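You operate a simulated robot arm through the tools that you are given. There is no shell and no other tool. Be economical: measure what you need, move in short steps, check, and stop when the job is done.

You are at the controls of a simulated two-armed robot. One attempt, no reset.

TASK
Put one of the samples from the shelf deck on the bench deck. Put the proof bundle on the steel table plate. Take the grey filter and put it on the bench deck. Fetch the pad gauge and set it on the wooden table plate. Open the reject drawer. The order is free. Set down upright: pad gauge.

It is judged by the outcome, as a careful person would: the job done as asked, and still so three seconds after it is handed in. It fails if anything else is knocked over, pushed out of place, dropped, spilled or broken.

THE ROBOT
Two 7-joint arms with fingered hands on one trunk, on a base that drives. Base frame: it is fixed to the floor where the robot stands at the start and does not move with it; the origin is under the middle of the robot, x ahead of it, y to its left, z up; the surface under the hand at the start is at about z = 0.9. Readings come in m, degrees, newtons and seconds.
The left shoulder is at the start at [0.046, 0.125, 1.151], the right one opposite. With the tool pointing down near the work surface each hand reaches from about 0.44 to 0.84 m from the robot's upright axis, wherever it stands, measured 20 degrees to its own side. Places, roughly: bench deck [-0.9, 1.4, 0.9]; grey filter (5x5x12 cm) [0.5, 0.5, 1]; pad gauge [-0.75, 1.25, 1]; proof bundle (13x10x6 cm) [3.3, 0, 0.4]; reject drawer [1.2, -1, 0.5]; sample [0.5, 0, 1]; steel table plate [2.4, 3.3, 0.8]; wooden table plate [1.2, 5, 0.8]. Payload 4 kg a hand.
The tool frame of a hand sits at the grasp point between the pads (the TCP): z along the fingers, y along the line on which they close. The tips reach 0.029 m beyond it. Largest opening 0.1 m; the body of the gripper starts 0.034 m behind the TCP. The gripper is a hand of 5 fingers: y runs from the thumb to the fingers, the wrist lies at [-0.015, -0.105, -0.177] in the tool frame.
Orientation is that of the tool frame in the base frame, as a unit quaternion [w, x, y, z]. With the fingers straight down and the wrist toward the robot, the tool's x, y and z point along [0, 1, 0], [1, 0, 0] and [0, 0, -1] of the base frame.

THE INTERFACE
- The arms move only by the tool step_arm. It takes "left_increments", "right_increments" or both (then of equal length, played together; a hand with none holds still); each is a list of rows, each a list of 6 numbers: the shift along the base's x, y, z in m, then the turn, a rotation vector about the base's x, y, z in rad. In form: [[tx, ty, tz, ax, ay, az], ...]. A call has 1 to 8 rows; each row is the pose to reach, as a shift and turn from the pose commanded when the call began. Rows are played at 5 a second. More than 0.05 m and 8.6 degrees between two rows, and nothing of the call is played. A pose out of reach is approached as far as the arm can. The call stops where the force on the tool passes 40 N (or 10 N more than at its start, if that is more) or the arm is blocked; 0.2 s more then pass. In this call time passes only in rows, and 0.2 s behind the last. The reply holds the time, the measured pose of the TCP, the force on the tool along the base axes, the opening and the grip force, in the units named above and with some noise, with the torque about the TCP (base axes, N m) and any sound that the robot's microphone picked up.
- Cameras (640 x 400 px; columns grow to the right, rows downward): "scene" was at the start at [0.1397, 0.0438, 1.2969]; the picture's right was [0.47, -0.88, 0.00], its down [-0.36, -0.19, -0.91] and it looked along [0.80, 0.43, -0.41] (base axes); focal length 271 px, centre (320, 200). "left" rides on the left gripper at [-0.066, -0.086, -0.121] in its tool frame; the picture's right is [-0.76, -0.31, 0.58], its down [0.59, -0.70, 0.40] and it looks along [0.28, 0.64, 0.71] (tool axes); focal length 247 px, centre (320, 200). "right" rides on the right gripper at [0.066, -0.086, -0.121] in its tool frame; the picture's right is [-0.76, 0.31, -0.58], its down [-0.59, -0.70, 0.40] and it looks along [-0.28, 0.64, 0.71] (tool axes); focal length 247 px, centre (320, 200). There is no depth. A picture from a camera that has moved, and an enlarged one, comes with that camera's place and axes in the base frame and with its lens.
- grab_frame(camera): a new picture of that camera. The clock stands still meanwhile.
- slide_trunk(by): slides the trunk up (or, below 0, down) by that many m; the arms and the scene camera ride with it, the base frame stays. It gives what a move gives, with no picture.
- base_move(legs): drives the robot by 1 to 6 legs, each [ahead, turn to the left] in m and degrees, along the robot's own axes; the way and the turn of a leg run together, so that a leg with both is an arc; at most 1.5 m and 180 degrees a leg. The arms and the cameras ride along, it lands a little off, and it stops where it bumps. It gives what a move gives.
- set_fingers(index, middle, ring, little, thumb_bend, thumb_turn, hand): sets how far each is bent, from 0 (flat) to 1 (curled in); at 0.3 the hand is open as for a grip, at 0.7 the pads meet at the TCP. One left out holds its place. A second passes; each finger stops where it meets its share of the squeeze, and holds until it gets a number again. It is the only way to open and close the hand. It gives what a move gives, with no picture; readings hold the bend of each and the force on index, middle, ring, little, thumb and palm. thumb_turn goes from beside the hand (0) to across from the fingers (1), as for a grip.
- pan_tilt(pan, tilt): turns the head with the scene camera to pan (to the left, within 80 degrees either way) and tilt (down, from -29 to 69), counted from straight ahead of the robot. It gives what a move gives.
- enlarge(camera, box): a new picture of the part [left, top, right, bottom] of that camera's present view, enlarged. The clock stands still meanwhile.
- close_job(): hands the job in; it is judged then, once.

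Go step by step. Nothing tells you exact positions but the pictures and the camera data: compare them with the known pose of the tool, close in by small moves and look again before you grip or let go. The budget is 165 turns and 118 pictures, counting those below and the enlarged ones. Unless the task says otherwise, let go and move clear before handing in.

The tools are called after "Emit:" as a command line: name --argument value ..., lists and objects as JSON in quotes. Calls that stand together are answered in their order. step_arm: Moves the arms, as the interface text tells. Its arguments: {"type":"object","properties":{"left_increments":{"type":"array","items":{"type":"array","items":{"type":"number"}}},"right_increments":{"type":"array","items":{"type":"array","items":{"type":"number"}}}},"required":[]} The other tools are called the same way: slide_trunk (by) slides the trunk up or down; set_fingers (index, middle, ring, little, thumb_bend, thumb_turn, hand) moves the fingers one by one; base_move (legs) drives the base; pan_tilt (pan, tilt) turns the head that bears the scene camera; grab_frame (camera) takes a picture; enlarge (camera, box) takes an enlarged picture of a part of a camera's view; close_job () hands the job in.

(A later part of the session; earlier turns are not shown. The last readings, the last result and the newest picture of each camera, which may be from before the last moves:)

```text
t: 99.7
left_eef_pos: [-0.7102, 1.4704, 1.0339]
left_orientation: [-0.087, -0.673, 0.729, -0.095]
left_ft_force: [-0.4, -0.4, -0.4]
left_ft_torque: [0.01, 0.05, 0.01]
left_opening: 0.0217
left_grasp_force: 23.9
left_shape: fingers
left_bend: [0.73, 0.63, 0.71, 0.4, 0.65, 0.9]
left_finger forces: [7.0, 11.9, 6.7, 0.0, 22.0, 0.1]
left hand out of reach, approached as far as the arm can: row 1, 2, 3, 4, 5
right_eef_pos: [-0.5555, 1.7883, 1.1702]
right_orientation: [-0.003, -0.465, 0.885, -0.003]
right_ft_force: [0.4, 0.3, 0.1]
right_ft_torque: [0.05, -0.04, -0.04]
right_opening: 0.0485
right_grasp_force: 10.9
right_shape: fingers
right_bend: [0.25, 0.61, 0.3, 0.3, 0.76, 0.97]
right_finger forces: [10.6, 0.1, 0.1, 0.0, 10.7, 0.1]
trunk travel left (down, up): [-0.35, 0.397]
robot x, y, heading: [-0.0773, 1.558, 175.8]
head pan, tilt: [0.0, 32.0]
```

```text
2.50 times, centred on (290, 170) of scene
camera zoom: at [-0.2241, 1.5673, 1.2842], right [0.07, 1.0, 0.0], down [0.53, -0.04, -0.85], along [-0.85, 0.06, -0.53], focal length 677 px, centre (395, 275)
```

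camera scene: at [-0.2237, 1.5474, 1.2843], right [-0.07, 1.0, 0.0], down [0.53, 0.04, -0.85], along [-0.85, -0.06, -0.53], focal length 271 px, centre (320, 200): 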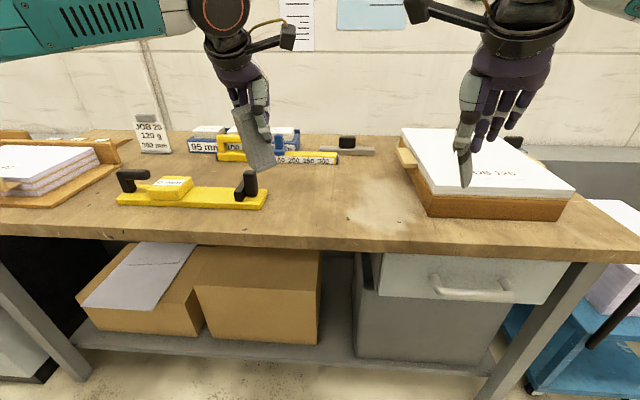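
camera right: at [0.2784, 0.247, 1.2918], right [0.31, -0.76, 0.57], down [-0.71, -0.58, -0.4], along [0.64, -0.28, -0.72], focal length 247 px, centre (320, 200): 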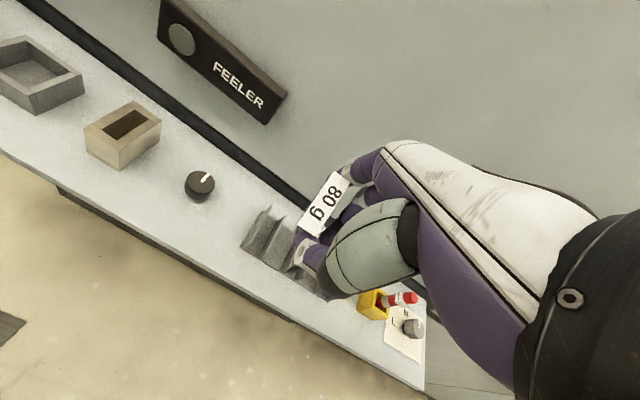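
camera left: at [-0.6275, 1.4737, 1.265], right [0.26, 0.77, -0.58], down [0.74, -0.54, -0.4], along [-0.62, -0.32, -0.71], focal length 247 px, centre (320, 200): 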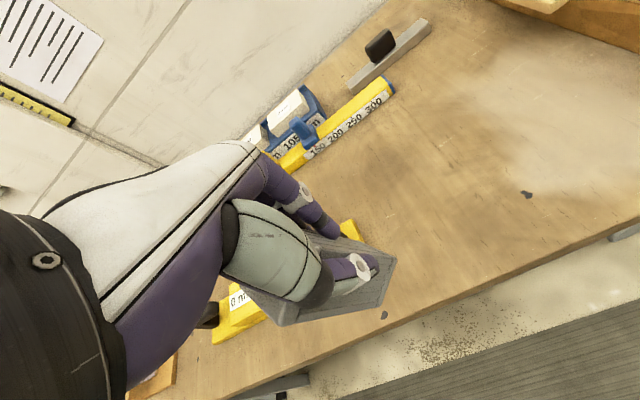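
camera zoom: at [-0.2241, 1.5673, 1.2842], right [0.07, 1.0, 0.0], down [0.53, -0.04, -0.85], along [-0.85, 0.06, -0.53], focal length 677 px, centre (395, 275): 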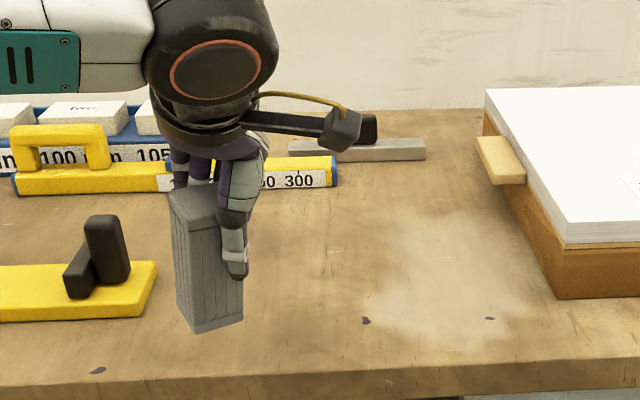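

The filter is now vertical but would land too near the front edge, so I'll drive 9 cm toward the bench and then lower it.

Emit:
base_move --legs '[[0.09, 0]]'

Emit:
step_arm --left_increments '[[0, 0, -0.015, 0, 0, 0], [0, 0, -0.027, 0, 0, 0]]'

Emit:
enlarge --camera "scene" --box '[200, 90, 380, 250]'

```text
t: 100.8
left_eef_pos: [-0.7936, 1.4771, 1.0352]
left_orientation: [-0.087, -0.673, 0.728, -0.096]
left_ft_force: [0.7, -0.3, -0.9]
left_ft_torque: [0.01, 0.01, 0.0]
left_opening: 0.0217
left_grasp_force: 23.7
left_shape: fingers
left_bend: [0.73, 0.63, 0.71, 0.4, 0.65, 0.9]
left_finger forces: [6.9, 12.1, 6.9, 0.1, 21.9, 0.1]
right_eef_pos: [-0.6399, 1.7963, 1.1722]
right_orientation: [-0.004, -0.465, 0.885, -0.002]
right_ft_force: [1.6, 0.5, 0.3]
right_ft_torque: [0.06, -0.08, 0.02]
right_opening: 0.0484
right_grasp_force: 10.8
right_shape: fingers
right_bend: [0.25, 0.61, 0.3, 0.3, 0.76, 0.97]
right_finger forces: [10.5, 0.0, 0.0, 0.0, 10.8, 0.0]
trunk travel left (down, up): [-0.35, 0.397]
robot x, y, heading: [-0.1651, 1.5606, 175.6]
head pan, tilt: [0.0, 32.0]
```

```text
t: 101.4
left_eef_pos: [-0.7942, 1.4738, 1.0075]
left_orientation: [-0.088, -0.672, 0.729, -0.094]
left_ft_force: [0.3, 0.3, -1.1]
left_ft_torque: [0.03, 0.02, -0.01]
left_opening: 0.0216
left_grasp_force: 24.0
left_shape: fingers
left_bend: [0.73, 0.63, 0.71, 0.4, 0.65, 0.9]
left_finger forces: [7.0, 12.0, 6.8, 0.0, 21.9, 0.1]
right_eef_pos: [-0.6416, 1.7961, 1.1716]
right_orientation: [-0.003, -0.465, 0.885, -0.003]
right_ft_force: [0.2, 0.2, 0.2]
right_ft_torque: [0.06, -0.06, -0.04]
right_opening: 0.0482
right_grasp_force: 11.1
right_shape: fingers
right_bend: [0.25, 0.61, 0.3, 0.3, 0.76, 0.97]
right_finger forces: [10.5, 0.0, 0.1, 0.0, 10.8, 0.0]
trunk travel left (down, up): [-0.35, 0.397]
robot x, y, heading: [-0.1651, 1.5668, 175.5]
head pan, tilt: [0.0, 32.0]
```

```text
2.50 times, centred on (290, 170) of scene
camera zoom: at [-0.3103, 1.5742, 1.2841], right [0.08, 1.0, 0.0], down [0.53, -0.04, -0.85], along [-0.85, 0.06, -0.53], focal length 677 px, centre (395, 275)
```

zoom: 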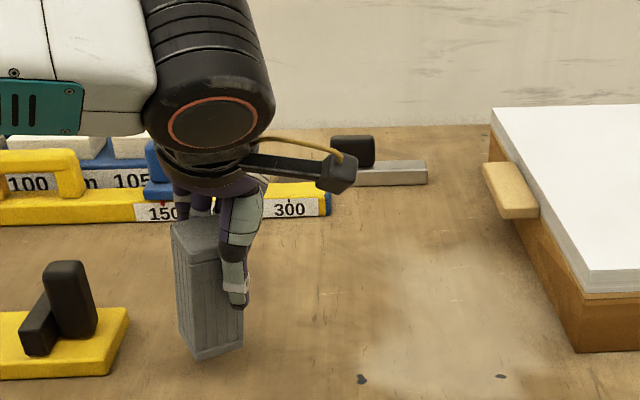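

Emit:
step_arm --left_increments '[[0, 0, -0.006, 0, 0, 0], [0, 0, -0.012, 0, 0, 0]]'

Emit:
enlarge --camera "scene" --box '[200, 90, 380, 250]'

```text
t: 102.0
left_eef_pos: [-0.7916, 1.4733, 0.9952]
left_orientation: [-0.087, -0.672, 0.729, -0.095]
left_ft_force: [-0.4, 0.7, -0.8]
left_ft_torque: [0.03, 0.02, 0.01]
left_opening: 0.0217
left_grasp_force: 24.2
left_shape: fingers
left_bend: [0.73, 0.63, 0.71, 0.4, 0.65, 0.9]
left_finger forces: [7.0, 11.9, 6.8, 0.0, 21.9, 0.0]
left hand out of reach, approached as far as the arm can: row 1, 2
right_eef_pos: [-0.6411, 1.7954, 1.1717]
right_orientation: [-0.003, -0.465, 0.886, -0.003]
right_ft_force: [0.5, 0.6, 0.4]
right_ft_torque: [0.02, -0.09, -0.01]
right_opening: 0.0485
right_grasp_force: 10.2
right_shape: fingers
right_bend: [0.25, 0.61, 0.3, 0.3, 0.76, 0.97]
right_finger forces: [10.5, 0.1, 0.0, 0.0, 10.9, 0.0]
trunk travel left (down, up): [-0.35, 0.397]
robot x, y, heading: [-0.1651, 1.566, 175.5]
head pan, tilt: [0.0, 32.0]
```

```text
2.50 times, centred on (290, 170) of scene
camera zoom: at [-0.3099, 1.5743, 1.2842], right [0.08, 1.0, 0.0], down [0.53, -0.04, -0.85], along [-0.85, 0.06, -0.53], focal length 677 px, centre (395, 275)
```

zoom: 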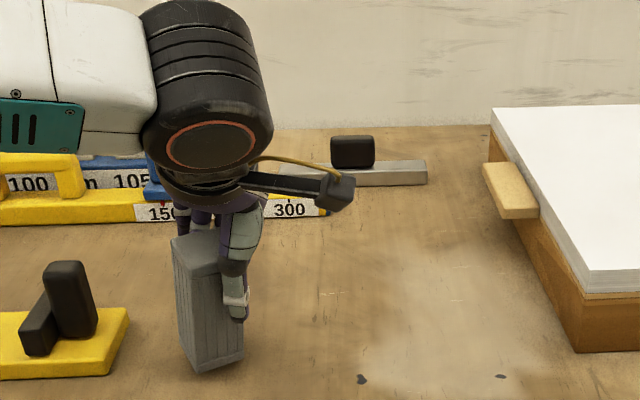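

Emit:
slide_trunk --by -0.008

Emit:
slide_trunk --by -0.005

Emit:
enlarge --camera "scene" --box '[200, 120, 350, 270]'

```text
t: 102.5
left_eef_pos: [-0.7921, 1.4731, 0.9878]
left_orientation: [-0.087, -0.673, 0.729, -0.095]
left_ft_force: [0.0, -0.2, -1.0]
left_ft_torque: [0.01, 0.04, 0.0]
left_opening: 0.0217
left_grasp_force: 23.6
left_shape: fingers
left_bend: [0.73, 0.63, 0.71, 0.4, 0.65, 0.9]
left_finger forces: [7.1, 12.1, 6.9, 0.1, 22.2, 0.0]
right_eef_pos: [-0.6412, 1.7956, 1.1629]
right_orientation: [-0.004, -0.465, 0.885, -0.003]
right_ft_force: [-0.5, -1.3, -1.1]
right_ft_torque: [-0.03, 0.02, 0.03]
right_opening: 0.0484
right_grasp_force: 10.5
right_shape: fingers
right_bend: [0.25, 0.61, 0.3, 0.3, 0.76, 0.97]
right_finger forces: [10.7, 0.0, 0.0, 0.0, 10.6, 0.0]
trunk travel left (down, up): [-0.342, 0.405]
robot x, y, heading: [-0.1595, 1.563, 175.5]
head pan, tilt: [0.0, 32.0]
```

```text
t: 103.1
left_eef_pos: [-0.7922, 1.4737, 0.987]
left_orientation: [-0.089, -0.673, 0.728, -0.093]
left_ft_force: [-0.4, -1.4, 15.4]
left_ft_torque: [-0.08, -0.04, -0.04]
left_opening: 0.0213
left_grasp_force: 26.4
left_shape: fingers
left_bend: [0.73, 0.63, 0.71, 0.4, 0.65, 0.9]
left_finger forces: [6.9, 13.9, 8.8, 0.0, 23.0, 0.0]
right_eef_pos: [-0.6393, 1.7961, 1.1585]
right_orientation: [-0.004, -0.465, 0.886, -0.002]
right_ft_force: [0.3, -1.1, -1.6]
right_ft_torque: [-0.05, 0.04, 0.0]
right_opening: 0.048
right_grasp_force: 10.4
right_shape: fingers
right_bend: [0.25, 0.61, 0.3, 0.3, 0.76, 0.97]
right_finger forces: [10.6, 0.1, 0.0, 0.1, 10.6, 0.0]
trunk travel left (down, up): [-0.337, 0.41]
robot x, y, heading: [-0.1641, 1.5647, 175.7]
head pan, tilt: [0.0, 32.0]
```

```text
2.67 times, centred on (275, 195) of scene
camera zoom: at [-0.3117, 1.5745, 1.2714], right [0.08, 1.0, 0.0], down [0.53, -0.04, -0.85], along [-0.85, 0.06, -0.53], focal length 722 px, centre (440, 213)
```

zoom: 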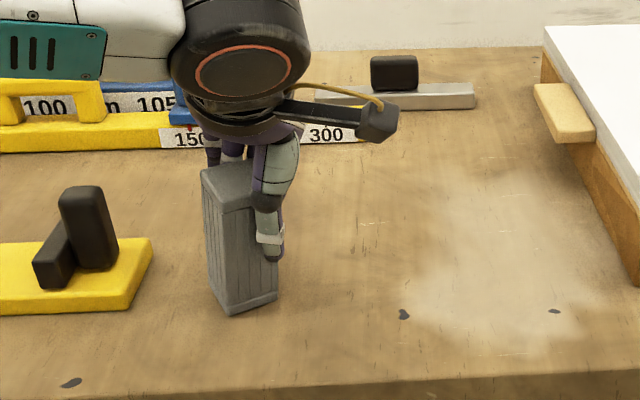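

Contact with the deck (15 N). I'll ease off slightly, open the hand and check before lifting away.

Emit:
slide_trunk --by 0.002

Emit:
set_fingers --hand "left" --index 0.55 --middle 0.55 --ring 0.55 --thumb_bend 0.55

Emit:
set_fingers --hand "left" --index 0.3 --middle 0.3 --ring 0.3 --little 0.3 --thumb_bend 0.3

Emit:
enlarge --camera "scene" --box '[200, 120, 350, 270]'

```text
t: 103.6
left_eef_pos: [-0.7926, 1.4722, 0.9864]
left_orientation: [-0.088, -0.673, 0.729, -0.094]
left_ft_force: [-2.7, -1.7, 13.3]
left_ft_torque: [-0.1, 0.02, -0.06]
left_opening: 0.0214
left_grasp_force: 26.5
left_shape: fingers
left_bend: [0.73, 0.63, 0.71, 0.4, 0.65, 0.9]
left_finger forces: [7.4, 14.5, 8.4, 0.0, 22.9, 0.0]
right_eef_pos: [-0.6398, 1.7964, 1.1604]
right_orientation: [-0.005, -0.465, 0.886, -0.002]
right_ft_force: [-0.1, -0.8, -0.5]
right_ft_torque: [-0.07, -0.01, 0.01]
right_opening: 0.0483
right_grasp_force: 11.0
right_shape: fingers
right_bend: [0.25, 0.61, 0.3, 0.3, 0.76, 0.97]
right_finger forces: [10.6, 0.0, 0.0, 0.0, 10.6, 0.0]
trunk travel left (down, up): [-0.339, 0.408]
robot x, y, heading: [-0.1649, 1.5648, 175.7]
head pan, tilt: [0.0, 32.0]
```

```text
t: 104.6
left_eef_pos: [-0.7922, 1.4736, 0.9854]
left_orientation: [-0.087, -0.673, 0.729, -0.095]
left_ft_force: [-0.9, 0.8, -0.3]
left_ft_torque: [0.0, -0.01, 0.0]
left_opening: 0.0387
left_grasp_force: 0.8
left_shape: fingers
left_bend: [0.55, 0.54, 0.55, 0.4, 0.54, 0.97]
left_finger forces: [0.0, 0.6, 0.0, 0.0, 0.6, 0.0]
right_eef_pos: [-0.6414, 1.7959, 1.16]
right_orientation: [-0.004, -0.465, 0.885, -0.002]
right_ft_force: [0.3, 0.7, -0.6]
right_ft_torque: [-0.09, 0.04, 0.04]
right_opening: 0.0484
right_grasp_force: 10.4
right_shape: fingers
right_bend: [0.25, 0.61, 0.3, 0.3, 0.76, 0.97]
right_finger forces: [10.6, 0.1, 0.0, 0.0, 10.6, 0.0]
trunk travel left (down, up): [-0.339, 0.408]
robot x, y, heading: [-0.1602, 1.563, 175.7]
head pan, tilt: [0.0, 32.0]
```

```text
t: 105.6
left_eef_pos: [-0.7937, 1.4728, 0.9849]
left_orientation: [-0.088, -0.673, 0.728, -0.095]
left_ft_force: [0.4, 0.2, 0.0]
left_ft_torque: [-0.01, 0.02, 0.01]
left_opening: 0.0981
left_grasp_force: 0.0
left_shape: fingers
left_bend: [0.3, 0.3, 0.3, 0.3, 0.3, 0.97]
left_finger forces: [0.1, 0.1, 0.0, 0.0, 0.0, 0.0]
right_eef_pos: [-0.6415, 1.7969, 1.1601]
right_orientation: [-0.003, -0.464, 0.886, -0.003]
right_ft_force: [-0.2, -0.9, -1.2]
right_ft_torque: [-0.03, 0.02, 0.02]
right_opening: 0.0482
right_grasp_force: 10.8
right_shape: fingers
right_bend: [0.25, 0.61, 0.3, 0.3, 0.76, 0.97]
right_finger forces: [10.5, 0.0, 0.0, 0.0, 10.6, 0.0]
trunk travel left (down, up): [-0.339, 0.408]
robot x, y, heading: [-0.1679, 1.5613, 175.7]
head pan, tilt: [0.0, 32.0]
```

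```text
2.67 times, centred on (275, 195) of scene
camera zoom: at [-0.3124, 1.5745, 1.273], right [0.08, 1.0, 0.0], down [0.53, -0.04, -0.85], along [-0.85, 0.06, -0.53], focal length 722 px, centre (440, 213)
```

zoom: 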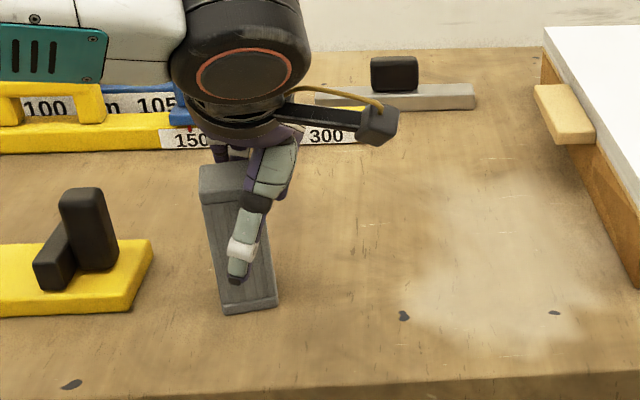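

The filter stands upright on the deck. I'll withdraw the left hand along its own axis and pull back, bringing the right hand with the sample over the free spot.

Emit:
step_arm --left_increments '[[0, 0.01, 0.038, 0, 0, 0], [0, 0.021, 0.08, 0, 0, 0], [0, 0.031, 0.12, 0, 0, 0], [0.03, 0.025, 0.15, 0.1, 0, 0], [0.07, 0.01, 0.17, 0.2, 0, 0], [0.11, -0.01, 0.18, 0.26, 0, 0], [0.15, -0.04, 0.18, 0.26, 0, 0], [0.18, -0.08, 0.18, 0.26, 0, 0]]'

Emit:
step_arm --right_increments '[[-0.03, -0.03, 0, 0, 0, 0], [-0.06, -0.06, 0, 0, 0, 0], [-0.09, -0.09, 0, 0, 0, 0], [-0.12, -0.12, 0, 0, 0, 0], [-0.14, -0.15, 0, 0, 0, 0]]'

Emit:
pan_tilt --pan -5 --tilt 35

Emit:
grab_frame --camera "scene"

```text
t: 107.4
left_eef_pos: [-0.613, 1.3901, 1.1642]
left_orientation: [0.002, -0.678, 0.735, 0.001]
left_ft_force: [-0.7, 0.2, 0.1]
left_ft_torque: [0.03, 0.03, -0.03]
left_opening: 0.0985
left_grasp_force: 0.1
left_shape: fingers
left_bend: [0.3, 0.3, 0.3, 0.3, 0.3, 0.98]
left_finger forces: [0.1, 0.1, 0.0, 0.0, 0.0, 0.1]
left hand out of reach, approached as far as the arm can: row 2, 3
right_eef_pos: [-0.6397, 1.795, 1.1617]
right_orientation: [-0.004, -0.465, 0.885, -0.001]
right_ft_force: [-0.7, -0.7, -0.8]
right_ft_torque: [-0.03, 0.01, 0.05]
right_opening: 0.0483
right_grasp_force: 10.5
right_shape: fingers
right_bend: [0.25, 0.61, 0.3, 0.3, 0.76, 0.97]
right_finger forces: [10.5, 0.0, 0.0, 0.0, 10.6, 0.0]
trunk travel left (down, up): [-0.339, 0.408]
robot x, y, heading: [-0.1643, 1.5667, 175.6]
head pan, tilt: [0.0, 32.0]
```

```text
t: 108.6
left_eef_pos: [-0.6133, 1.3905, 1.1642]
left_orientation: [0.001, -0.678, 0.735, -0.001]
left_ft_force: [-0.6, -0.7, 0.5]
left_ft_torque: [0.01, -0.02, 0.03]
left_opening: 0.0984
left_grasp_force: 0.1
left_shape: fingers
left_bend: [0.3, 0.3, 0.3, 0.3, 0.3, 0.98]
left_finger forces: [0.0, 0.0, 0.0, 0.0, 0.1, 0.0]
right_eef_pos: [-0.7826, 1.6426, 1.1586]
right_orientation: [-0.004, -0.466, 0.885, -0.002]
right_ft_force: [-0.9, -0.1, -1.3]
right_ft_torque: [-0.04, 0.02, 0.02]
right_opening: 0.0484
right_grasp_force: 10.6
right_shape: fingers
right_bend: [0.25, 0.61, 0.3, 0.3, 0.76, 0.97]
right_finger forces: [10.5, 0.0, 0.0, 0.0, 10.6, 0.1]
trunk travel left (down, up): [-0.339, 0.408]
robot x, y, heading: [-0.1598, 1.5629, 175.8]
head pan, tilt: [0.0, 32.0]
```

```text
t: 109.2
left_eef_pos: [-0.6146, 1.3911, 1.1636]
left_orientation: [0.0, -0.678, 0.735, 0.0]
left_ft_force: [0.5, -0.2, -0.4]
left_ft_torque: [-0.01, -0.02, 0.01]
left_opening: 0.0985
left_grasp_force: 0.0
left_shape: fingers
left_bend: [0.3, 0.3, 0.3, 0.3, 0.3, 0.98]
left_finger forces: [0.0, 0.0, 0.1, 0.1, 0.0, 0.1]
right_eef_pos: [-0.7812, 1.6447, 1.1603]
right_orientation: [-0.004, -0.465, 0.886, -0.002]
right_ft_force: [-0.2, 0.2, -0.3]
right_ft_torque: [-0.06, 0.02, 0.04]
right_opening: 0.0483
right_grasp_force: 10.1
right_shape: fingers
right_bend: [0.25, 0.61, 0.3, 0.3, 0.76, 0.97]
right_finger forces: [10.5, 0.1, 0.0, 0.1, 10.6, 0.0]
trunk travel left (down, up): [-0.339, 0.408]
robot x, y, heading: [-0.1643, 1.565, 175.5]
head pan, tilt: [-5.0, 35.0]
```

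```text
42 pictures are left
camera scene: at [-0.31, 1.5818, 1.2684], right [0.16, 0.99, 0.0], down [0.57, -0.09, -0.82], along [-0.81, 0.13, -0.57], focal length 271 px, centre (320, 200)
```

scene: 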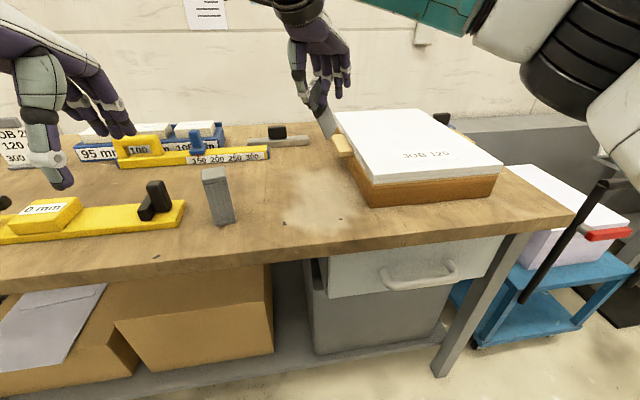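

Filter stands well. Now I'll lower the sample; I plan to touch its lower end down and then lay it flat by moving the hand sideways as it sinks.

Emit:
step_arm --right_increments '[[0, 0, -0.045, 0, 0, 0], [0, 0, -0.09, 0, 0, 0], [0, 0, -0.13, 0, 0, 0], [0, 0, -0.155, 0, 0, 0]]'

Emit:
enlarge --camera "scene" --box '[180, 60, 400, 240]'

```text
t: 110.2
left_eef_pos: [-0.6137, 1.3903, 1.1631]
left_orientation: [0.001, -0.678, 0.735, 0.0]
left_ft_force: [-0.2, 0.2, 0.0]
left_ft_torque: [-0.01, 0.0, -0.03]
left_opening: 0.0986
left_grasp_force: 0.1
left_shape: fingers
left_bend: [0.3, 0.3, 0.3, 0.3, 0.3, 0.98]
left_finger forces: [0.0, 0.0, 0.1, 0.0, 0.0, 0.0]
right_eef_pos: [-0.7799, 1.6447, 1.0051]
right_orientation: [-0.004, -0.465, 0.885, -0.002]
right_ft_force: [-0.5, -0.7, -0.6]
right_ft_torque: [-0.07, 0.01, -0.03]
right_opening: 0.048
right_grasp_force: 10.4
right_shape: fingers
right_bend: [0.25, 0.61, 0.3, 0.3, 0.76, 0.97]
right_finger forces: [10.6, 0.0, 0.0, 0.0, 10.6, 0.1]
trunk travel left (down, up): [-0.339, 0.408]
robot x, y, heading: [-0.1645, 1.5611, 175.7]
head pan, tilt: [-5.0, 35.0]
```

```text
2.22 times, centred on (290, 150) of scene
camera zoom: at [-0.3102, 1.5818, 1.2684], right [0.16, 0.99, 0.0], down [0.57, -0.09, -0.82], along [-0.81, 0.13, -0.57], focal length 602 px, centre (387, 311)
```

zoom: 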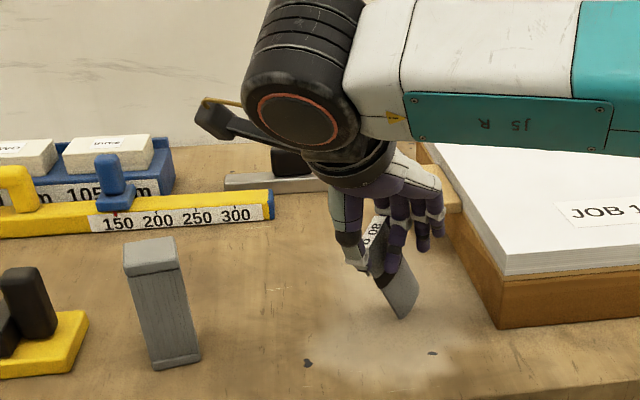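

Emit:
step_arm --right_increments '[[0, 0, -0.03, 0, 0, 0], [-0.006, -0.009, -0.041, 0, 0, 0], [-0.014, -0.021, -0.053, 0, 0, 0], [-0.02, -0.03, -0.063, 0, 0, 0], [-0.025, -0.036, -0.07, 0, 0, 0]]'

Emit:
enlarge --camera "scene" --box '[180, 60, 400, 240]'

```text
t: 111.5
left_eef_pos: [-0.6109, 1.3914, 1.1651]
left_orientation: [0.0, -0.679, 0.735, 0.001]
left_ft_force: [-0.3, 0.5, 0.7]
left_ft_torque: [-0.01, -0.01, 0.04]
left_opening: 0.0985
left_grasp_force: 0.1
left_shape: fingers
left_bend: [0.3, 0.3, 0.3, 0.3, 0.3, 0.98]
left_finger forces: [0.0, 0.0, 0.0, 0.0, 0.0, 0.0]
right_eef_pos: [-0.8041, 1.6105, 0.9367]
right_orientation: [-0.005, -0.465, 0.886, -0.001]
right_ft_force: [6.0, 2.7, 19.1]
right_ft_torque: [0.97, 0.61, -0.42]
right_opening: 0.03
right_grasp_force: 10.4
right_shape: fingers
right_bend: [0.28, 0.64, 0.27, 0.3, 0.85, 0.97]
right_finger forces: [5.3, 4.4, 11.2, 0.1, 0.0, 0.0]
trunk travel left (down, up): [-0.339, 0.408]
robot x, y, heading: [-0.164, 1.5617, 175.6]
head pan, tilt: [-5.0, 35.0]
```

```text
2.22 times, centred on (290, 150) of scene
camera zoom: at [-0.3072, 1.5821, 1.2689], right [0.16, 0.99, 0.0], down [0.56, -0.09, -0.82], along [-0.81, 0.13, -0.57], focal length 602 px, centre (387, 311)
```

zoom: 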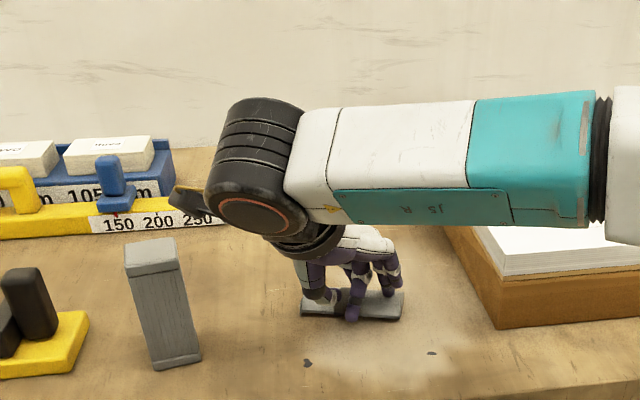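

The sample lies flat under the hand. I'll ease up, open, and lift straight off.

Emit:
step_arm --right_increments '[[0, 0, 0.006, 0, 0, 0]]'

Emit:
set_fingers --hand "right" --index 0.2 --middle 0.3 --ring 0.3 --little 0.3 --thumb_bend 0.3

Emit:
step_arm --right_increments '[[0, 0, 0.03, 0, 0, 0], [0, 0, 0.07, 0, 0, 0], [0, 0, 0.11, 0, 0, 0], [0, 0, 0.15, 0, 0, 0], [0, 0, 0.19, 0, 0, 0], [0.04, 0.02, 0.21, 0, 0, 0], [0.08, 0.04, 0.22, 0, 0, 0]]'

Emit:
grab_frame --camera "scene"

```text
t: 111.8
left_eef_pos: [-0.6134, 1.3919, 1.1639]
left_orientation: [0.001, -0.678, 0.735, 0.001]
left_ft_force: [-0.4, -0.1, -0.5]
left_ft_torque: [0.0, 0.01, 0.01]
left_opening: 0.0982
left_grasp_force: 0.1
left_shape: fingers
left_bend: [0.3, 0.3, 0.3, 0.3, 0.3, 0.98]
left_finger forces: [0.0, 0.0, 0.0, 0.0, 0.0, 0.0]
right_eef_pos: [-0.8052, 1.6102, 0.9393]
right_orientation: [-0.003, -0.466, 0.885, -0.004]
right_ft_force: [0.9, 0.9, 3.9]
right_ft_torque: [0.22, 0.16, -0.06]
right_opening: 0.0282
right_grasp_force: 2.5
right_shape: fingers
right_bend: [0.29, 0.64, 0.28, 0.3, 0.85, 0.97]
right_finger forces: [1.6, 1.7, 1.8, 0.0, 0.0, 0.0]
trunk travel left (down, up): [-0.339, 0.408]
robot x, y, heading: [-0.1607, 1.5615, 175.7]
head pan, tilt: [-5.0, 35.0]
```

```text
t: 112.8
left_eef_pos: [-0.6137, 1.3909, 1.1648]
left_orientation: [0.001, -0.678, 0.735, 0.0]
left_ft_force: [-0.4, 0.5, 0.2]
left_ft_torque: [0.0, -0.04, 0.03]
left_opening: 0.0985
left_grasp_force: 0.0
left_shape: fingers
left_bend: [0.3, 0.3, 0.3, 0.3, 0.3, 0.98]
left_finger forces: [0.0, 0.0, 0.0, 0.0, 0.0, 0.0]
right_eef_pos: [-0.8056, 1.6097, 0.9406]
right_orientation: [-0.002, -0.464, 0.886, -0.003]
right_ft_force: [0.2, 0.1, 1.3]
right_ft_torque: [0.02, 0.03, 0.01]
right_opening: 0.1127
right_grasp_force: 0.3
right_shape: fingers
right_bend: [0.2, 0.31, 0.3, 0.3, 0.3, 0.97]
right_finger forces: [0.0, 0.4, 0.4, 0.0, 0.1, 0.0]
trunk travel left (down, up): [-0.339, 0.408]
robot x, y, heading: [-0.1649, 1.5661, 176.0]
head pan, tilt: [-5.0, 35.0]
```

```text
t: 114.5
left_eef_pos: [-0.6122, 1.3927, 1.1641]
left_orientation: [0.001, -0.678, 0.735, 0.0]
left_ft_force: [0.5, 0.6, -0.2]
left_ft_torque: [0.01, -0.02, -0.01]
left_opening: 0.0984
left_grasp_force: 0.2
left_shape: fingers
left_bend: [0.3, 0.3, 0.3, 0.3, 0.3, 0.98]
left_finger forces: [0.1, 0.0, 0.0, 0.0, 0.0, 0.0]
right_eef_pos: [-0.7247, 1.6471, 1.1603]
right_orientation: [-0.003, -0.466, 0.885, -0.003]
right_ft_force: [0.4, -0.4, 0.3]
right_ft_torque: [0.01, 0.01, -0.03]
right_opening: 0.1128
right_grasp_force: 0.0
right_shape: fingers
right_bend: [0.2, 0.3, 0.3, 0.3, 0.3, 0.98]
right_finger forces: [0.0, 0.1, 0.0, 0.0, 0.0, 0.0]
trunk travel left (down, up): [-0.339, 0.408]
robot x, y, heading: [-0.1639, 1.5596, 175.6]
head pan, tilt: [-5.0, 35.0]
```

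```text
39 pictures are left
camera scene: at [-0.3094, 1.5821, 1.2685], right [0.16, 0.99, 0.0], down [0.57, -0.09, -0.82], along [-0.81, 0.13, -0.57], focal length 271 px, centre (320, 200)
```

scene: 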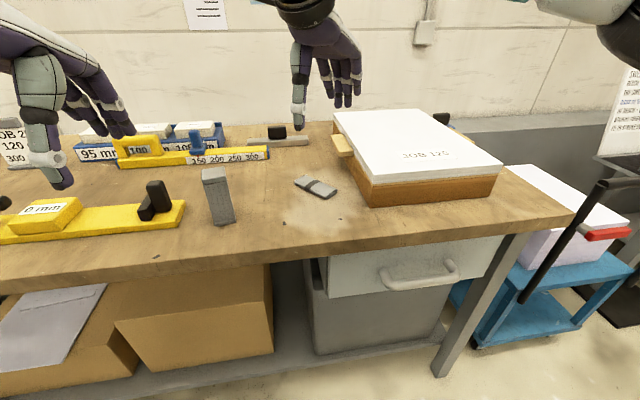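

Filter and sample are both well placed. Now I'll drive sideways to stand centred before the yellow pad gauge for a two-handed lift by its black posts.

Emit:
base_move --legs '[[-0.06, 0], [0, 92], [0.39, 0], [0, -88]]'

Emit:
pan_tilt --pan 0 --tilt 38

Emit:
grab_frame --camera "scene"

```text
t: 125.3
left_eef_pos: [-0.5485, 0.9602, 1.1644]
left_orientation: [-0.001, 0.71, -0.705, 0.0]
left_ft_force: [-0.8, 1.0, -0.2]
left_ft_torque: [0.0, -0.01, -0.01]
left_opening: 0.0988
left_grasp_force: 0.0
left_shape: fingers
left_bend: [0.3, 0.3, 0.3, 0.3, 0.3, 0.98]
left_finger forces: [0.0, 0.1, 0.1, 0.1, 0.0, 0.0]
right_eef_pos: [-0.6827, 1.2055, 1.1602]
right_orientation: [-0.003, -0.503, 0.864, -0.003]
right_ft_force: [-0.7, 0.5, -0.7]
right_ft_torque: [-0.03, 0.01, 0.0]
right_opening: 0.1128
right_grasp_force: 0.1
right_shape: fingers
right_bend: [0.2, 0.3, 0.3, 0.3, 0.3, 0.98]
right_finger forces: [0.0, 0.0, 0.1, 0.0, 0.1, 0.1]
trunk travel left (down, up): [-0.339, 0.408]
robot x, y, heading: [-0.1143, 1.1709, -179.5]
head pan, tilt: [-5.0, 35.0]
```

```text
t: 126.0
left_eef_pos: [-0.5494, 0.9621, 1.1646]
left_orientation: [-0.001, 0.71, -0.704, -0.001]
left_ft_force: [0.6, 0.1, -0.1]
left_ft_torque: [-0.01, 0.01, -0.02]
left_opening: 0.0986
left_grasp_force: 0.0
left_shape: fingers
left_bend: [0.3, 0.3, 0.3, 0.3, 0.3, 0.98]
left_finger forces: [0.0, 0.1, 0.1, 0.0, 0.0, 0.0]
right_eef_pos: [-0.6819, 1.2045, 1.1607]
right_orientation: [-0.002, -0.504, 0.864, -0.003]
right_ft_force: [-0.6, 0.0, -0.2]
right_ft_torque: [0.0, 0.03, 0.0]
right_opening: 0.113
right_grasp_force: 0.1
right_shape: fingers
right_bend: [0.2, 0.3, 0.3, 0.3, 0.3, 0.98]
right_finger forces: [0.0, 0.1, 0.1, 0.0, 0.0, 0.0]
trunk travel left (down, up): [-0.339, 0.408]
robot x, y, heading: [-0.1161, 1.1693, -179.2]
head pan, tilt: [0.0, 38.0]
```

```text
38 pictures are left
camera scene: at [-0.2614, 1.1698, 1.2638], right [-0.01, 1.0, 0.0], down [0.62, 0.01, -0.79], along [-0.79, -0.01, -0.62], focal length 271 px, centre (320, 200)
```

scene: 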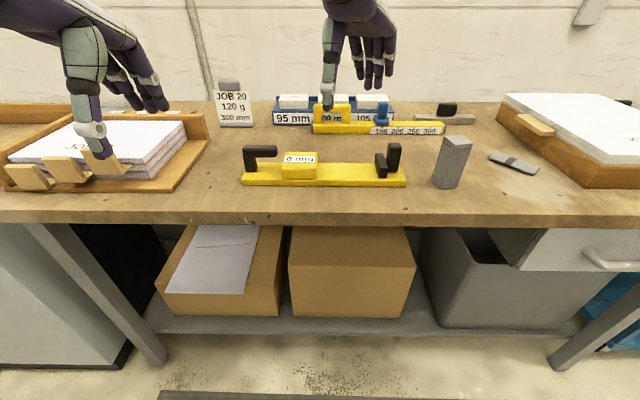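

Emit:
enlarge --camera "scene" --box '[225, 125, 425, 215]'

```text
3.20 times, centred on (325, 170) of scene
camera zoom: at [-0.2614, 1.1698, 1.2638], right [-0.01, 1.0, 0.0], down [0.62, 0.01, -0.79], along [-0.79, -0.01, -0.62], focal length 866 px, centre (304, 296)
```

zoom: 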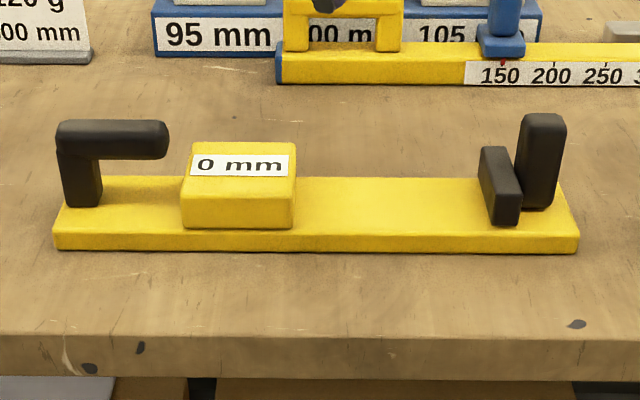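

The gauge plate spans y 0.98–1.365 at x ≈ -0.824; its left L-handle's arm is near [-0.824, 1.04, 0.965] and its right post near [-0.825, 1.345, top 1.01]. I'll drive 12 cm closer and bring both hands above them.

Emit:
base_move --legs '[[0.12, 0]]'

Emit:
step_arm --left_increments '[[-0.03, 0.015, 0, 0, 0, 0], [-0.06, 0.03, 0, 0, 0, 0], [-0.09, 0.045, 0, 0, 0, 0], [-0.12, 0.06, 0, 0, 0, 0], [-0.15, 0.073, -0.015, 0, 0, 0], [-0.155, 0.073, -0.045, 0, 0, 0]]' --right_increments '[[0, 0.025, 0, 0, 0, 0.09], [0, 0.05, 0, 0, 0, 0.18], [0, 0.075, 0, 0, 0, 0.27], [-0.01, 0.1, 0, 0, 0, 0.36], [-0.02, 0.125, 0, 0, 0, 0.45], [-0.025, 0.142, -0.02, 0, 0, 0.513]]'

Emit:
grab_frame --camera "scene"

```text
t: 127.2
left_eef_pos: [-0.6693, 0.9598, 1.1636]
left_orientation: [-0.001, 0.71, -0.705, 0.0]
left_ft_force: [-0.2, -0.4, -0.8]
left_ft_torque: [-0.04, 0.0, 0.04]
left_opening: 0.0984
left_grasp_force: 0.1
left_shape: fingers
left_bend: [0.3, 0.3, 0.3, 0.3, 0.3, 0.98]
left_finger forces: [0.0, 0.1, 0.0, 0.0, 0.0, 0.0]
right_eef_pos: [-0.8038, 1.2046, 1.1588]
right_orientation: [-0.002, -0.503, 0.864, -0.003]
right_ft_force: [-1.0, -0.3, 0.4]
right_ft_torque: [-0.03, -0.02, -0.02]
right_opening: 0.1128
right_grasp_force: 0.1
right_shape: fingers
right_bend: [0.2, 0.3, 0.3, 0.3, 0.3, 0.98]
right_finger forces: [0.0, 0.0, 0.1, 0.1, 0.0, 0.0]
trunk travel left (down, up): [-0.339, 0.408]
robot x, y, heading: [-0.2336, 1.1698, -179.3]
head pan, tilt: [0.0, 38.0]
```

```text
t: 128.6
left_eef_pos: [-0.8228, 1.0332, 1.1193]
left_orientation: [0.0, 0.71, -0.705, 0.0]
left_ft_force: [0.1, -0.4, -0.1]
left_ft_torque: [0.04, -0.01, 0.0]
left_opening: 0.0985
left_grasp_force: 0.0
left_shape: fingers
left_bend: [0.3, 0.3, 0.3, 0.3, 0.3, 0.98]
left_finger forces: [0.0, 0.0, 0.0, 0.1, 0.0, 0.1]
right_eef_pos: [-0.8265, 1.3454, 1.1416]
right_orientation: [-0.005, -0.707, 0.707, -0.005]
right_ft_force: [0.4, 0.5, -0.2]
right_ft_torque: [0.01, -0.02, 0.0]
right_opening: 0.113
right_grasp_force: 0.0
right_shape: fingers
right_bend: [0.2, 0.3, 0.3, 0.3, 0.3, 0.98]
right_finger forces: [0.0, 0.0, 0.0, 0.1, 0.0, 0.0]
trunk travel left (down, up): [-0.339, 0.408]
robot x, y, heading: [-0.2354, 1.1663, -179.2]
head pan, tilt: [0.0, 38.0]
```

```text
36 pictures are left
camera scene: at [-0.3819, 1.1688, 1.2638], right [-0.01, 1.0, 0.0], down [0.62, 0.01, -0.79], along [-0.79, -0.01, -0.62], focal length 271 px, centre (320, 200)
```

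scene: 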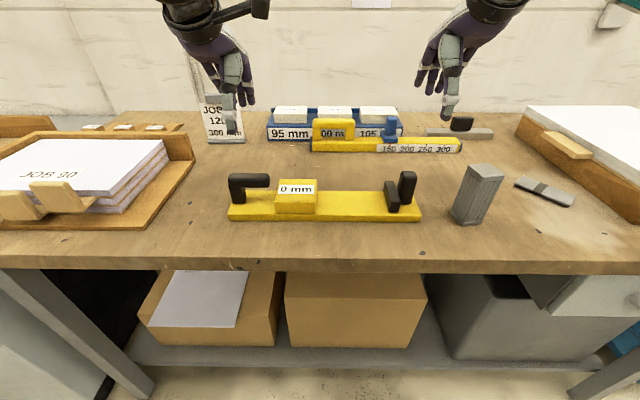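

Projected targets match the handles. I'll descend both hands around the left arm of the handle and the right post.

Emit:
step_arm --left_increments '[[0, 0, -0.04, 0, 0, 0], [0, 0, -0.08, 0, 0, 0], [0, 0, -0.1, 0, 0, 0]]' --right_increments '[[0, -0.004, -0.045, 0, 0, 0], [0, -0.008, -0.085, 0, 0, 0], [0, -0.008, -0.12, 0, 0, 0]]'

Emit:
enlarge --camera "scene" --box '[200, 100, 460, 240]'

```text
t: 129.4
left_eef_pos: [-0.824, 1.0328, 1.0181]
left_orientation: [-0.002, 0.71, -0.704, 0.0]
left_ft_force: [-1.3, 0.6, -0.1]
left_ft_torque: [-0.04, -0.02, 0.0]
left_opening: 0.0987
left_grasp_force: 0.1
left_shape: fingers
left_bend: [0.3, 0.3, 0.3, 0.3, 0.3, 0.98]
left_finger forces: [0.1, 0.0, 0.0, 0.1, 0.0, 0.0]
right_eef_pos: [-0.8269, 1.3368, 1.0184]
right_orientation: [-0.002, -0.706, 0.708, -0.004]
right_ft_force: [-0.7, 0.2, 0.5]
right_ft_torque: [0.02, -0.02, 0.01]
right_opening: 0.1127
right_grasp_force: 0.0
right_shape: fingers
right_bend: [0.2, 0.3, 0.3, 0.3, 0.3, 0.98]
right_finger forces: [0.0, 0.1, 0.0, 0.0, 0.1, 0.0]
trunk travel left (down, up): [-0.339, 0.408]
robot x, y, heading: [-0.2356, 1.1695, -179.4]
head pan, tilt: [0.0, 38.0]
```

```text
2.46 times, centred on (330, 170) of scene
camera zoom: at [-0.3824, 1.1687, 1.2637], right [-0.01, 1.0, 0.0], down [0.62, 0.01, -0.79], along [-0.79, -0.01, -0.62], focal length 666 px, centre (295, 274)
```

zoom: 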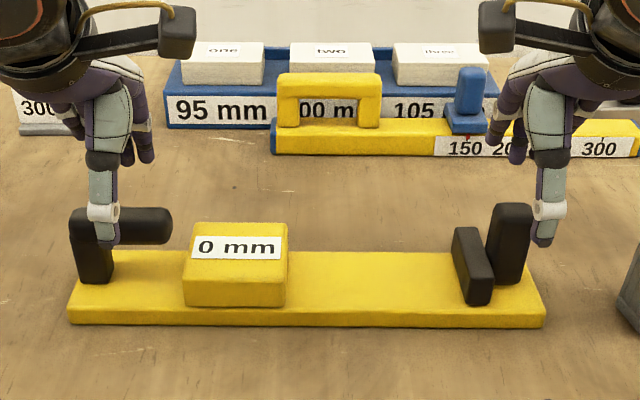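

Emit:
step_arm --left_increments '[[0, 0, -0.03, 0, 0, 0], [0, 0, -0.056, 0, 0, 0]]' --right_increments '[[0, 0, -0.03, 0, 0, 0], [0, 0, -0.052, 0, 0, 0]]'

Emit:
set_fingers --hand "left" --index 0.75 --middle 0.75 --ring 0.75 --thumb_bend 0.75

Emit:
set_fingers --hand "right" --index 0.75 --middle 0.75 --ring 0.75 --thumb_bend 0.75

Emit:
enlarge --camera "scene" --box '[200, 100, 460, 240]'

```text
t: 130.0
left_eef_pos: [-0.8264, 1.0324, 0.9623]
left_orientation: [-0.002, 0.71, -0.704, -0.001]
left_ft_force: [0.2, 0.0, -0.2]
left_ft_torque: [0.0, 0.01, 0.0]
left_opening: 0.0987
left_grasp_force: 0.1
left_shape: fingers
left_bend: [0.3, 0.3, 0.3, 0.3, 0.3, 0.98]
left_finger forces: [0.0, 0.1, 0.0, 0.0, 0.0, 0.1]
right_eef_pos: [-0.8281, 1.3382, 0.9659]
right_orientation: [-0.002, -0.706, 0.708, -0.004]
right_ft_force: [1.0, -0.4, 0.1]
right_ft_torque: [-0.02, 0.01, 0.0]
right_opening: 0.113
right_grasp_force: 0.0
right_shape: fingers
right_bend: [0.2, 0.3, 0.3, 0.3, 0.3, 0.98]
right_finger forces: [0.0, 0.1, 0.0, 0.1, 0.0, 0.1]
trunk travel left (down, up): [-0.339, 0.408]
robot x, y, heading: [-0.2353, 1.1707, -179.0]
head pan, tilt: [0.0, 38.0]
```

```text
t: 131.0
left_eef_pos: [-0.825, 1.0316, 0.9603]
left_orientation: [-0.001, 0.71, -0.705, 0.001]
left_ft_force: [0.3, 0.1, 0.0]
left_ft_torque: [0.03, 0.04, -0.25]
left_opening: 0.0079
left_grasp_force: 16.1
left_shape: fingers
left_bend: [0.74, 0.74, 0.71, 0.3, 0.6, 0.97]
left_finger forces: [7.2, 2.1, 7.7, 0.1, 15.1, 0.0]
right_eef_pos: [-0.8266, 1.3371, 0.9659]
right_orientation: [-0.002, -0.706, 0.709, -0.003]
right_ft_force: [-0.8, 0.0, -0.6]
right_ft_torque: [0.01, 0.0, -0.01]
right_opening: 0.1127
right_grasp_force: 0.1
right_shape: fingers
right_bend: [0.2, 0.3, 0.3, 0.3, 0.3, 0.98]
right_finger forces: [0.0, 0.0, 0.0, 0.0, 0.1, 0.0]
trunk travel left (down, up): [-0.339, 0.408]
robot x, y, heading: [-0.2347, 1.1706, -179.5]
head pan, tilt: [0.0, 38.0]
```

```text
t: 132.0
left_eef_pos: [-0.8246, 1.032, 0.962]
left_orientation: [-0.001, 0.709, -0.705, -0.001]
left_ft_force: [0.4, -1.8, 1.3]
left_ft_torque: [0.03, 0.03, -0.23]
left_opening: 0.0078
left_grasp_force: 15.9
left_shape: fingers
left_bend: [0.74, 0.74, 0.71, 0.3, 0.6, 0.97]
left_finger forces: [7.2, 1.9, 7.6, 0.0, 14.9, 0.0]
right_eef_pos: [-0.8276, 1.3389, 0.9653]
right_orientation: [-0.003, -0.706, 0.708, -0.004]
right_ft_force: [-1.2, 0.5, 0.6]
right_ft_torque: [0.01, -0.03, 0.03]
right_opening: 0.0227
right_grasp_force: 13.4
right_shape: fingers
right_bend: [0.62, 0.63, 0.75, 0.3, 0.65, 0.97]
right_finger forces: [7.8, 5.8, 0.1, 0.0, 13.5, 0.0]
trunk travel left (down, up): [-0.339, 0.408]
robot x, y, heading: [-0.2344, 1.1748, -179.3]
head pan, tilt: [0.0, 38.0]
```

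```text
2.46 times, centred on (330, 170) of scene
camera zoom: at [-0.3822, 1.1684, 1.2637], right [-0.01, 1.0, 0.0], down [0.62, 0.01, -0.79], along [-0.79, -0.01, -0.62], focal length 666 px, centre (295, 274)
```

zoom: 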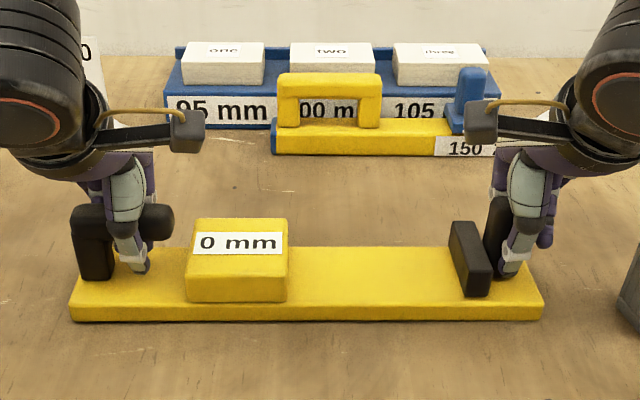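

Both hands hold the gauge. I'll squeeze a bit harder and lift it level with the trunk.

Emit:
set_fingers --hand "left" --index 0.9 --middle 0.9 --ring 0.9 --thumb_bend 0.9

Emit:
set_fingers --hand "right" --index 0.9 --middle 0.9 --thumb_bend 0.9

Emit:
slide_trunk --by 0.08

Emit:
grab_frame --camera "scene"

```text
t: 133.0
left_eef_pos: [-0.8249, 1.0327, 0.963]
left_orientation: [-0.001, 0.71, -0.705, 0.0]
left_ft_force: [1.5, 0.7, -3.4]
left_ft_torque: [0.07, 0.02, -0.43]
left_opening: 0.0
left_grasp_force: 20.0
left_shape: fingers
left_bend: [0.84, 0.87, 0.82, 0.3, 0.79, 0.96]
left_finger forces: [0.5, 11.6, 10.6, 0.0, 16.7, 0.0]
right_eef_pos: [-0.8274, 1.3375, 0.9673]
right_orientation: [-0.004, -0.706, 0.708, -0.005]
right_ft_force: [-2.1, 0.4, 2.0]
right_ft_torque: [0.0, -0.06, 0.05]
right_opening: 0.0226
right_grasp_force: 13.8
right_shape: fingers
right_bend: [0.61, 0.63, 0.75, 0.3, 0.65, 0.97]
right_finger forces: [8.3, 5.6, 0.0, 0.1, 13.4, 0.0]
trunk travel left (down, up): [-0.339, 0.408]
robot x, y, heading: [-0.2358, 1.1692, -179.3]
head pan, tilt: [0.0, 38.0]
```

```text
t: 134.0
left_eef_pos: [-0.8255, 1.0315, 0.9624]
left_orientation: [-0.001, 0.709, -0.705, 0.0]
left_ft_force: [1.7, -2.7, -3.4]
left_ft_torque: [0.03, 0.06, -0.33]
left_opening: 0.0001
left_grasp_force: 17.2
left_shape: fingers
left_bend: [0.84, 0.87, 0.82, 0.3, 0.79, 0.96]
left_finger forces: [0.2, 10.4, 9.7, 0.0, 14.9, 0.1]
right_eef_pos: [-0.8271, 1.3373, 0.9658]
right_orientation: [-0.003, -0.706, 0.708, -0.003]
right_ft_force: [-1.1, 1.5, -2.6]
right_ft_torque: [-0.03, -0.04, 0.1]
right_opening: 0.0225
right_grasp_force: 20.3
right_shape: fingers
right_bend: [0.57, 0.77, 0.75, 0.3, 0.6, 0.96]
right_finger forces: [13.0, 10.3, 0.1, 0.0, 18.2, 0.0]
trunk travel left (down, up): [-0.339, 0.408]
robot x, y, heading: [-0.2373, 1.1698, -179.4]
head pan, tilt: [0.0, 38.0]
```

```text
t: 135.2
left_eef_pos: [-0.8249, 1.0326, 1.0426]
left_orientation: [-0.001, 0.709, -0.705, 0.0]
left_ft_force: [0.6, 0.6, -4.1]
left_ft_torque: [-0.01, 0.06, -0.33]
left_opening: 0.0
left_grasp_force: 17.3
left_shape: fingers
left_bend: [0.84, 0.87, 0.83, 0.3, 0.79, 0.96]
left_finger forces: [0.1, 10.3, 9.7, 0.0, 14.4, 0.0]
right_eef_pos: [-0.8286, 1.3373, 1.0468]
right_orientation: [-0.002, -0.707, 0.707, -0.004]
right_ft_force: [-0.6, -0.2, -2.2]
right_ft_torque: [-0.08, -0.01, 0.15]
right_opening: 0.0226
right_grasp_force: 19.3
right_shape: fingers
right_bend: [0.57, 0.77, 0.75, 0.3, 0.6, 0.96]
right_finger forces: [13.0, 8.8, 0.0, 0.1, 17.8, 0.1]
trunk travel left (down, up): [-0.419, 0.328]
robot x, y, heading: [-0.2347, 1.1704, -179.3]
head pan, tilt: [0.0, 38.0]
```

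```text
33 pictures are left
camera scene: at [-0.3668, 1.1687, 1.3449], right [-0.01, 1.0, 0.0], down [0.62, 0.01, -0.79], along [-0.79, -0.01, -0.62], focal length 271 px, centre (320, 200)
```

scene: 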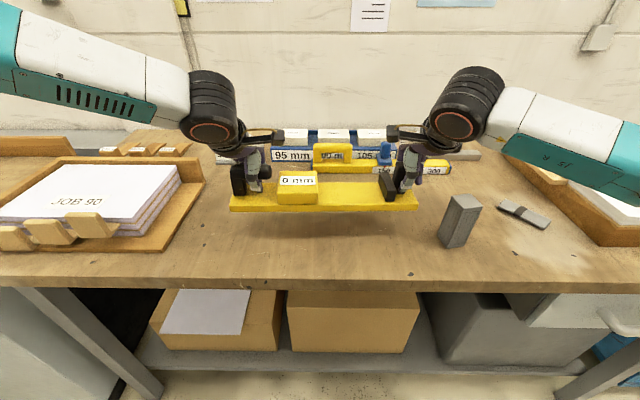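

The gauge is up and level, weighing about 0.6 kg. I'll raise a bit, back away from the bench, turn toward the wooden table and look at the way ahead.

Emit:
slide_trunk --by 0.04

Emit:
base_move --legs '[[-0.36, 0], [0, -107]]'

Emit:
pan_tilt --pan -5 --tilt 12

Emit:
grab_frame --camera "scene"

```text
t: 136.0
left_eef_pos: [-0.8259, 1.033, 1.0822]
left_orientation: [-0.002, 0.709, -0.705, 0.0]
left_ft_force: [0.8, 0.6, -4.3]
left_ft_torque: [0.04, 0.07, -0.32]
left_opening: 0.0
left_grasp_force: 17.3
left_shape: fingers
left_bend: [0.84, 0.87, 0.83, 0.3, 0.79, 0.96]
left_finger forces: [0.1, 10.2, 9.7, 0.1, 14.7, 0.0]
right_eef_pos: [-0.8288, 1.3377, 1.0871]
right_orientation: [-0.003, -0.706, 0.708, -0.005]
right_ft_force: [-0.8, -0.7, -3.1]
right_ft_torque: [-0.04, -0.06, 0.12]
right_opening: 0.0227
right_grasp_force: 19.8
right_shape: fingers
right_bend: [0.57, 0.77, 0.75, 0.3, 0.6, 0.96]
right_finger forces: [13.1, 8.6, 0.1, 0.0, 17.7, 0.1]
trunk travel left (down, up): [-0.459, 0.288]
robot x, y, heading: [-0.2361, 1.1738, -179.4]
head pan, tilt: [0.0, 38.0]
```

```text
t: 142.9
left_eef_pos: [0.1493, 1.7771, 1.0825]
left_orientation: [0.001, 0.136, 0.991, -0.001]
left_ft_force: [0.3, -0.6, -3.5]
left_ft_torque: [0.03, -0.02, -0.27]
left_opening: 0.0002
left_grasp_force: 15.6
left_shape: fingers
left_bend: [0.84, 0.87, 0.83, 0.3, 0.79, 0.96]
left_finger forces: [0.0, 9.5, 8.8, 0.0, 12.6, 0.0]
right_eef_pos: [0.4438, 1.6948, 1.0884]
right_orientation: [-0.005, 0.142, 0.99, 0.001]
right_ft_force: [0.2, 0.5, -2.6]
right_ft_torque: [-0.02, 0.06, 0.1]
right_opening: 0.0222
right_grasp_force: 19.6
right_shape: fingers
right_bend: [0.57, 0.78, 0.75, 0.3, 0.6, 0.96]
right_finger forces: [12.6, 8.6, 0.1, 0.0, 17.2, 0.1]
trunk travel left (down, up): [-0.459, 0.288]
robot x, y, heading: [0.1144, 1.1762, 74.6]
head pan, tilt: [0.0, 38.0]
```

```text
t: 143.8
left_eef_pos: [0.1485, 1.7768, 1.0828]
left_orientation: [0.0, 0.136, 0.991, 0.0]
left_ft_force: [0.4, -0.9, -3.1]
left_ft_torque: [0.07, -0.04, -0.3]
left_opening: 0.0002
left_grasp_force: 15.5
left_shape: fingers
left_bend: [0.84, 0.87, 0.83, 0.3, 0.79, 0.96]
left_finger forces: [0.1, 9.4, 8.8, 0.0, 12.8, 0.0]
right_eef_pos: [0.4431, 1.6955, 1.0878]
right_orientation: [-0.005, 0.142, 0.99, -0.001]
right_ft_force: [0.5, 0.7, -2.8]
right_ft_torque: [-0.07, 0.03, 0.09]
right_opening: 0.0222
right_grasp_force: 19.5
right_shape: fingers
right_bend: [0.57, 0.78, 0.75, 0.3, 0.6, 0.96]
right_finger forces: [12.5, 8.5, 0.0, 0.0, 17.2, 0.1]
trunk travel left (down, up): [-0.459, 0.288]
robot x, y, heading: [0.1153, 1.1777, 74.5]
head pan, tilt: [-5.0, 12.0]
```

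```text
32 pictures are left
camera scene: at [0.1618, 1.2985, 1.4269], right [0.94, -0.35, 0.0], down [-0.07, -0.2, -0.98], along [0.34, 0.92, -0.21], focal length 271 px, centre (320, 200)
```

scene: 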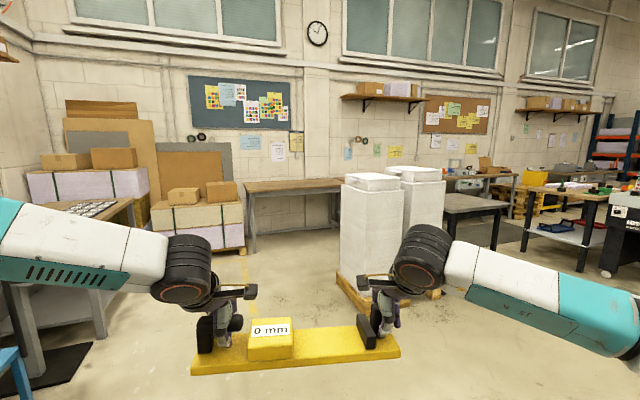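

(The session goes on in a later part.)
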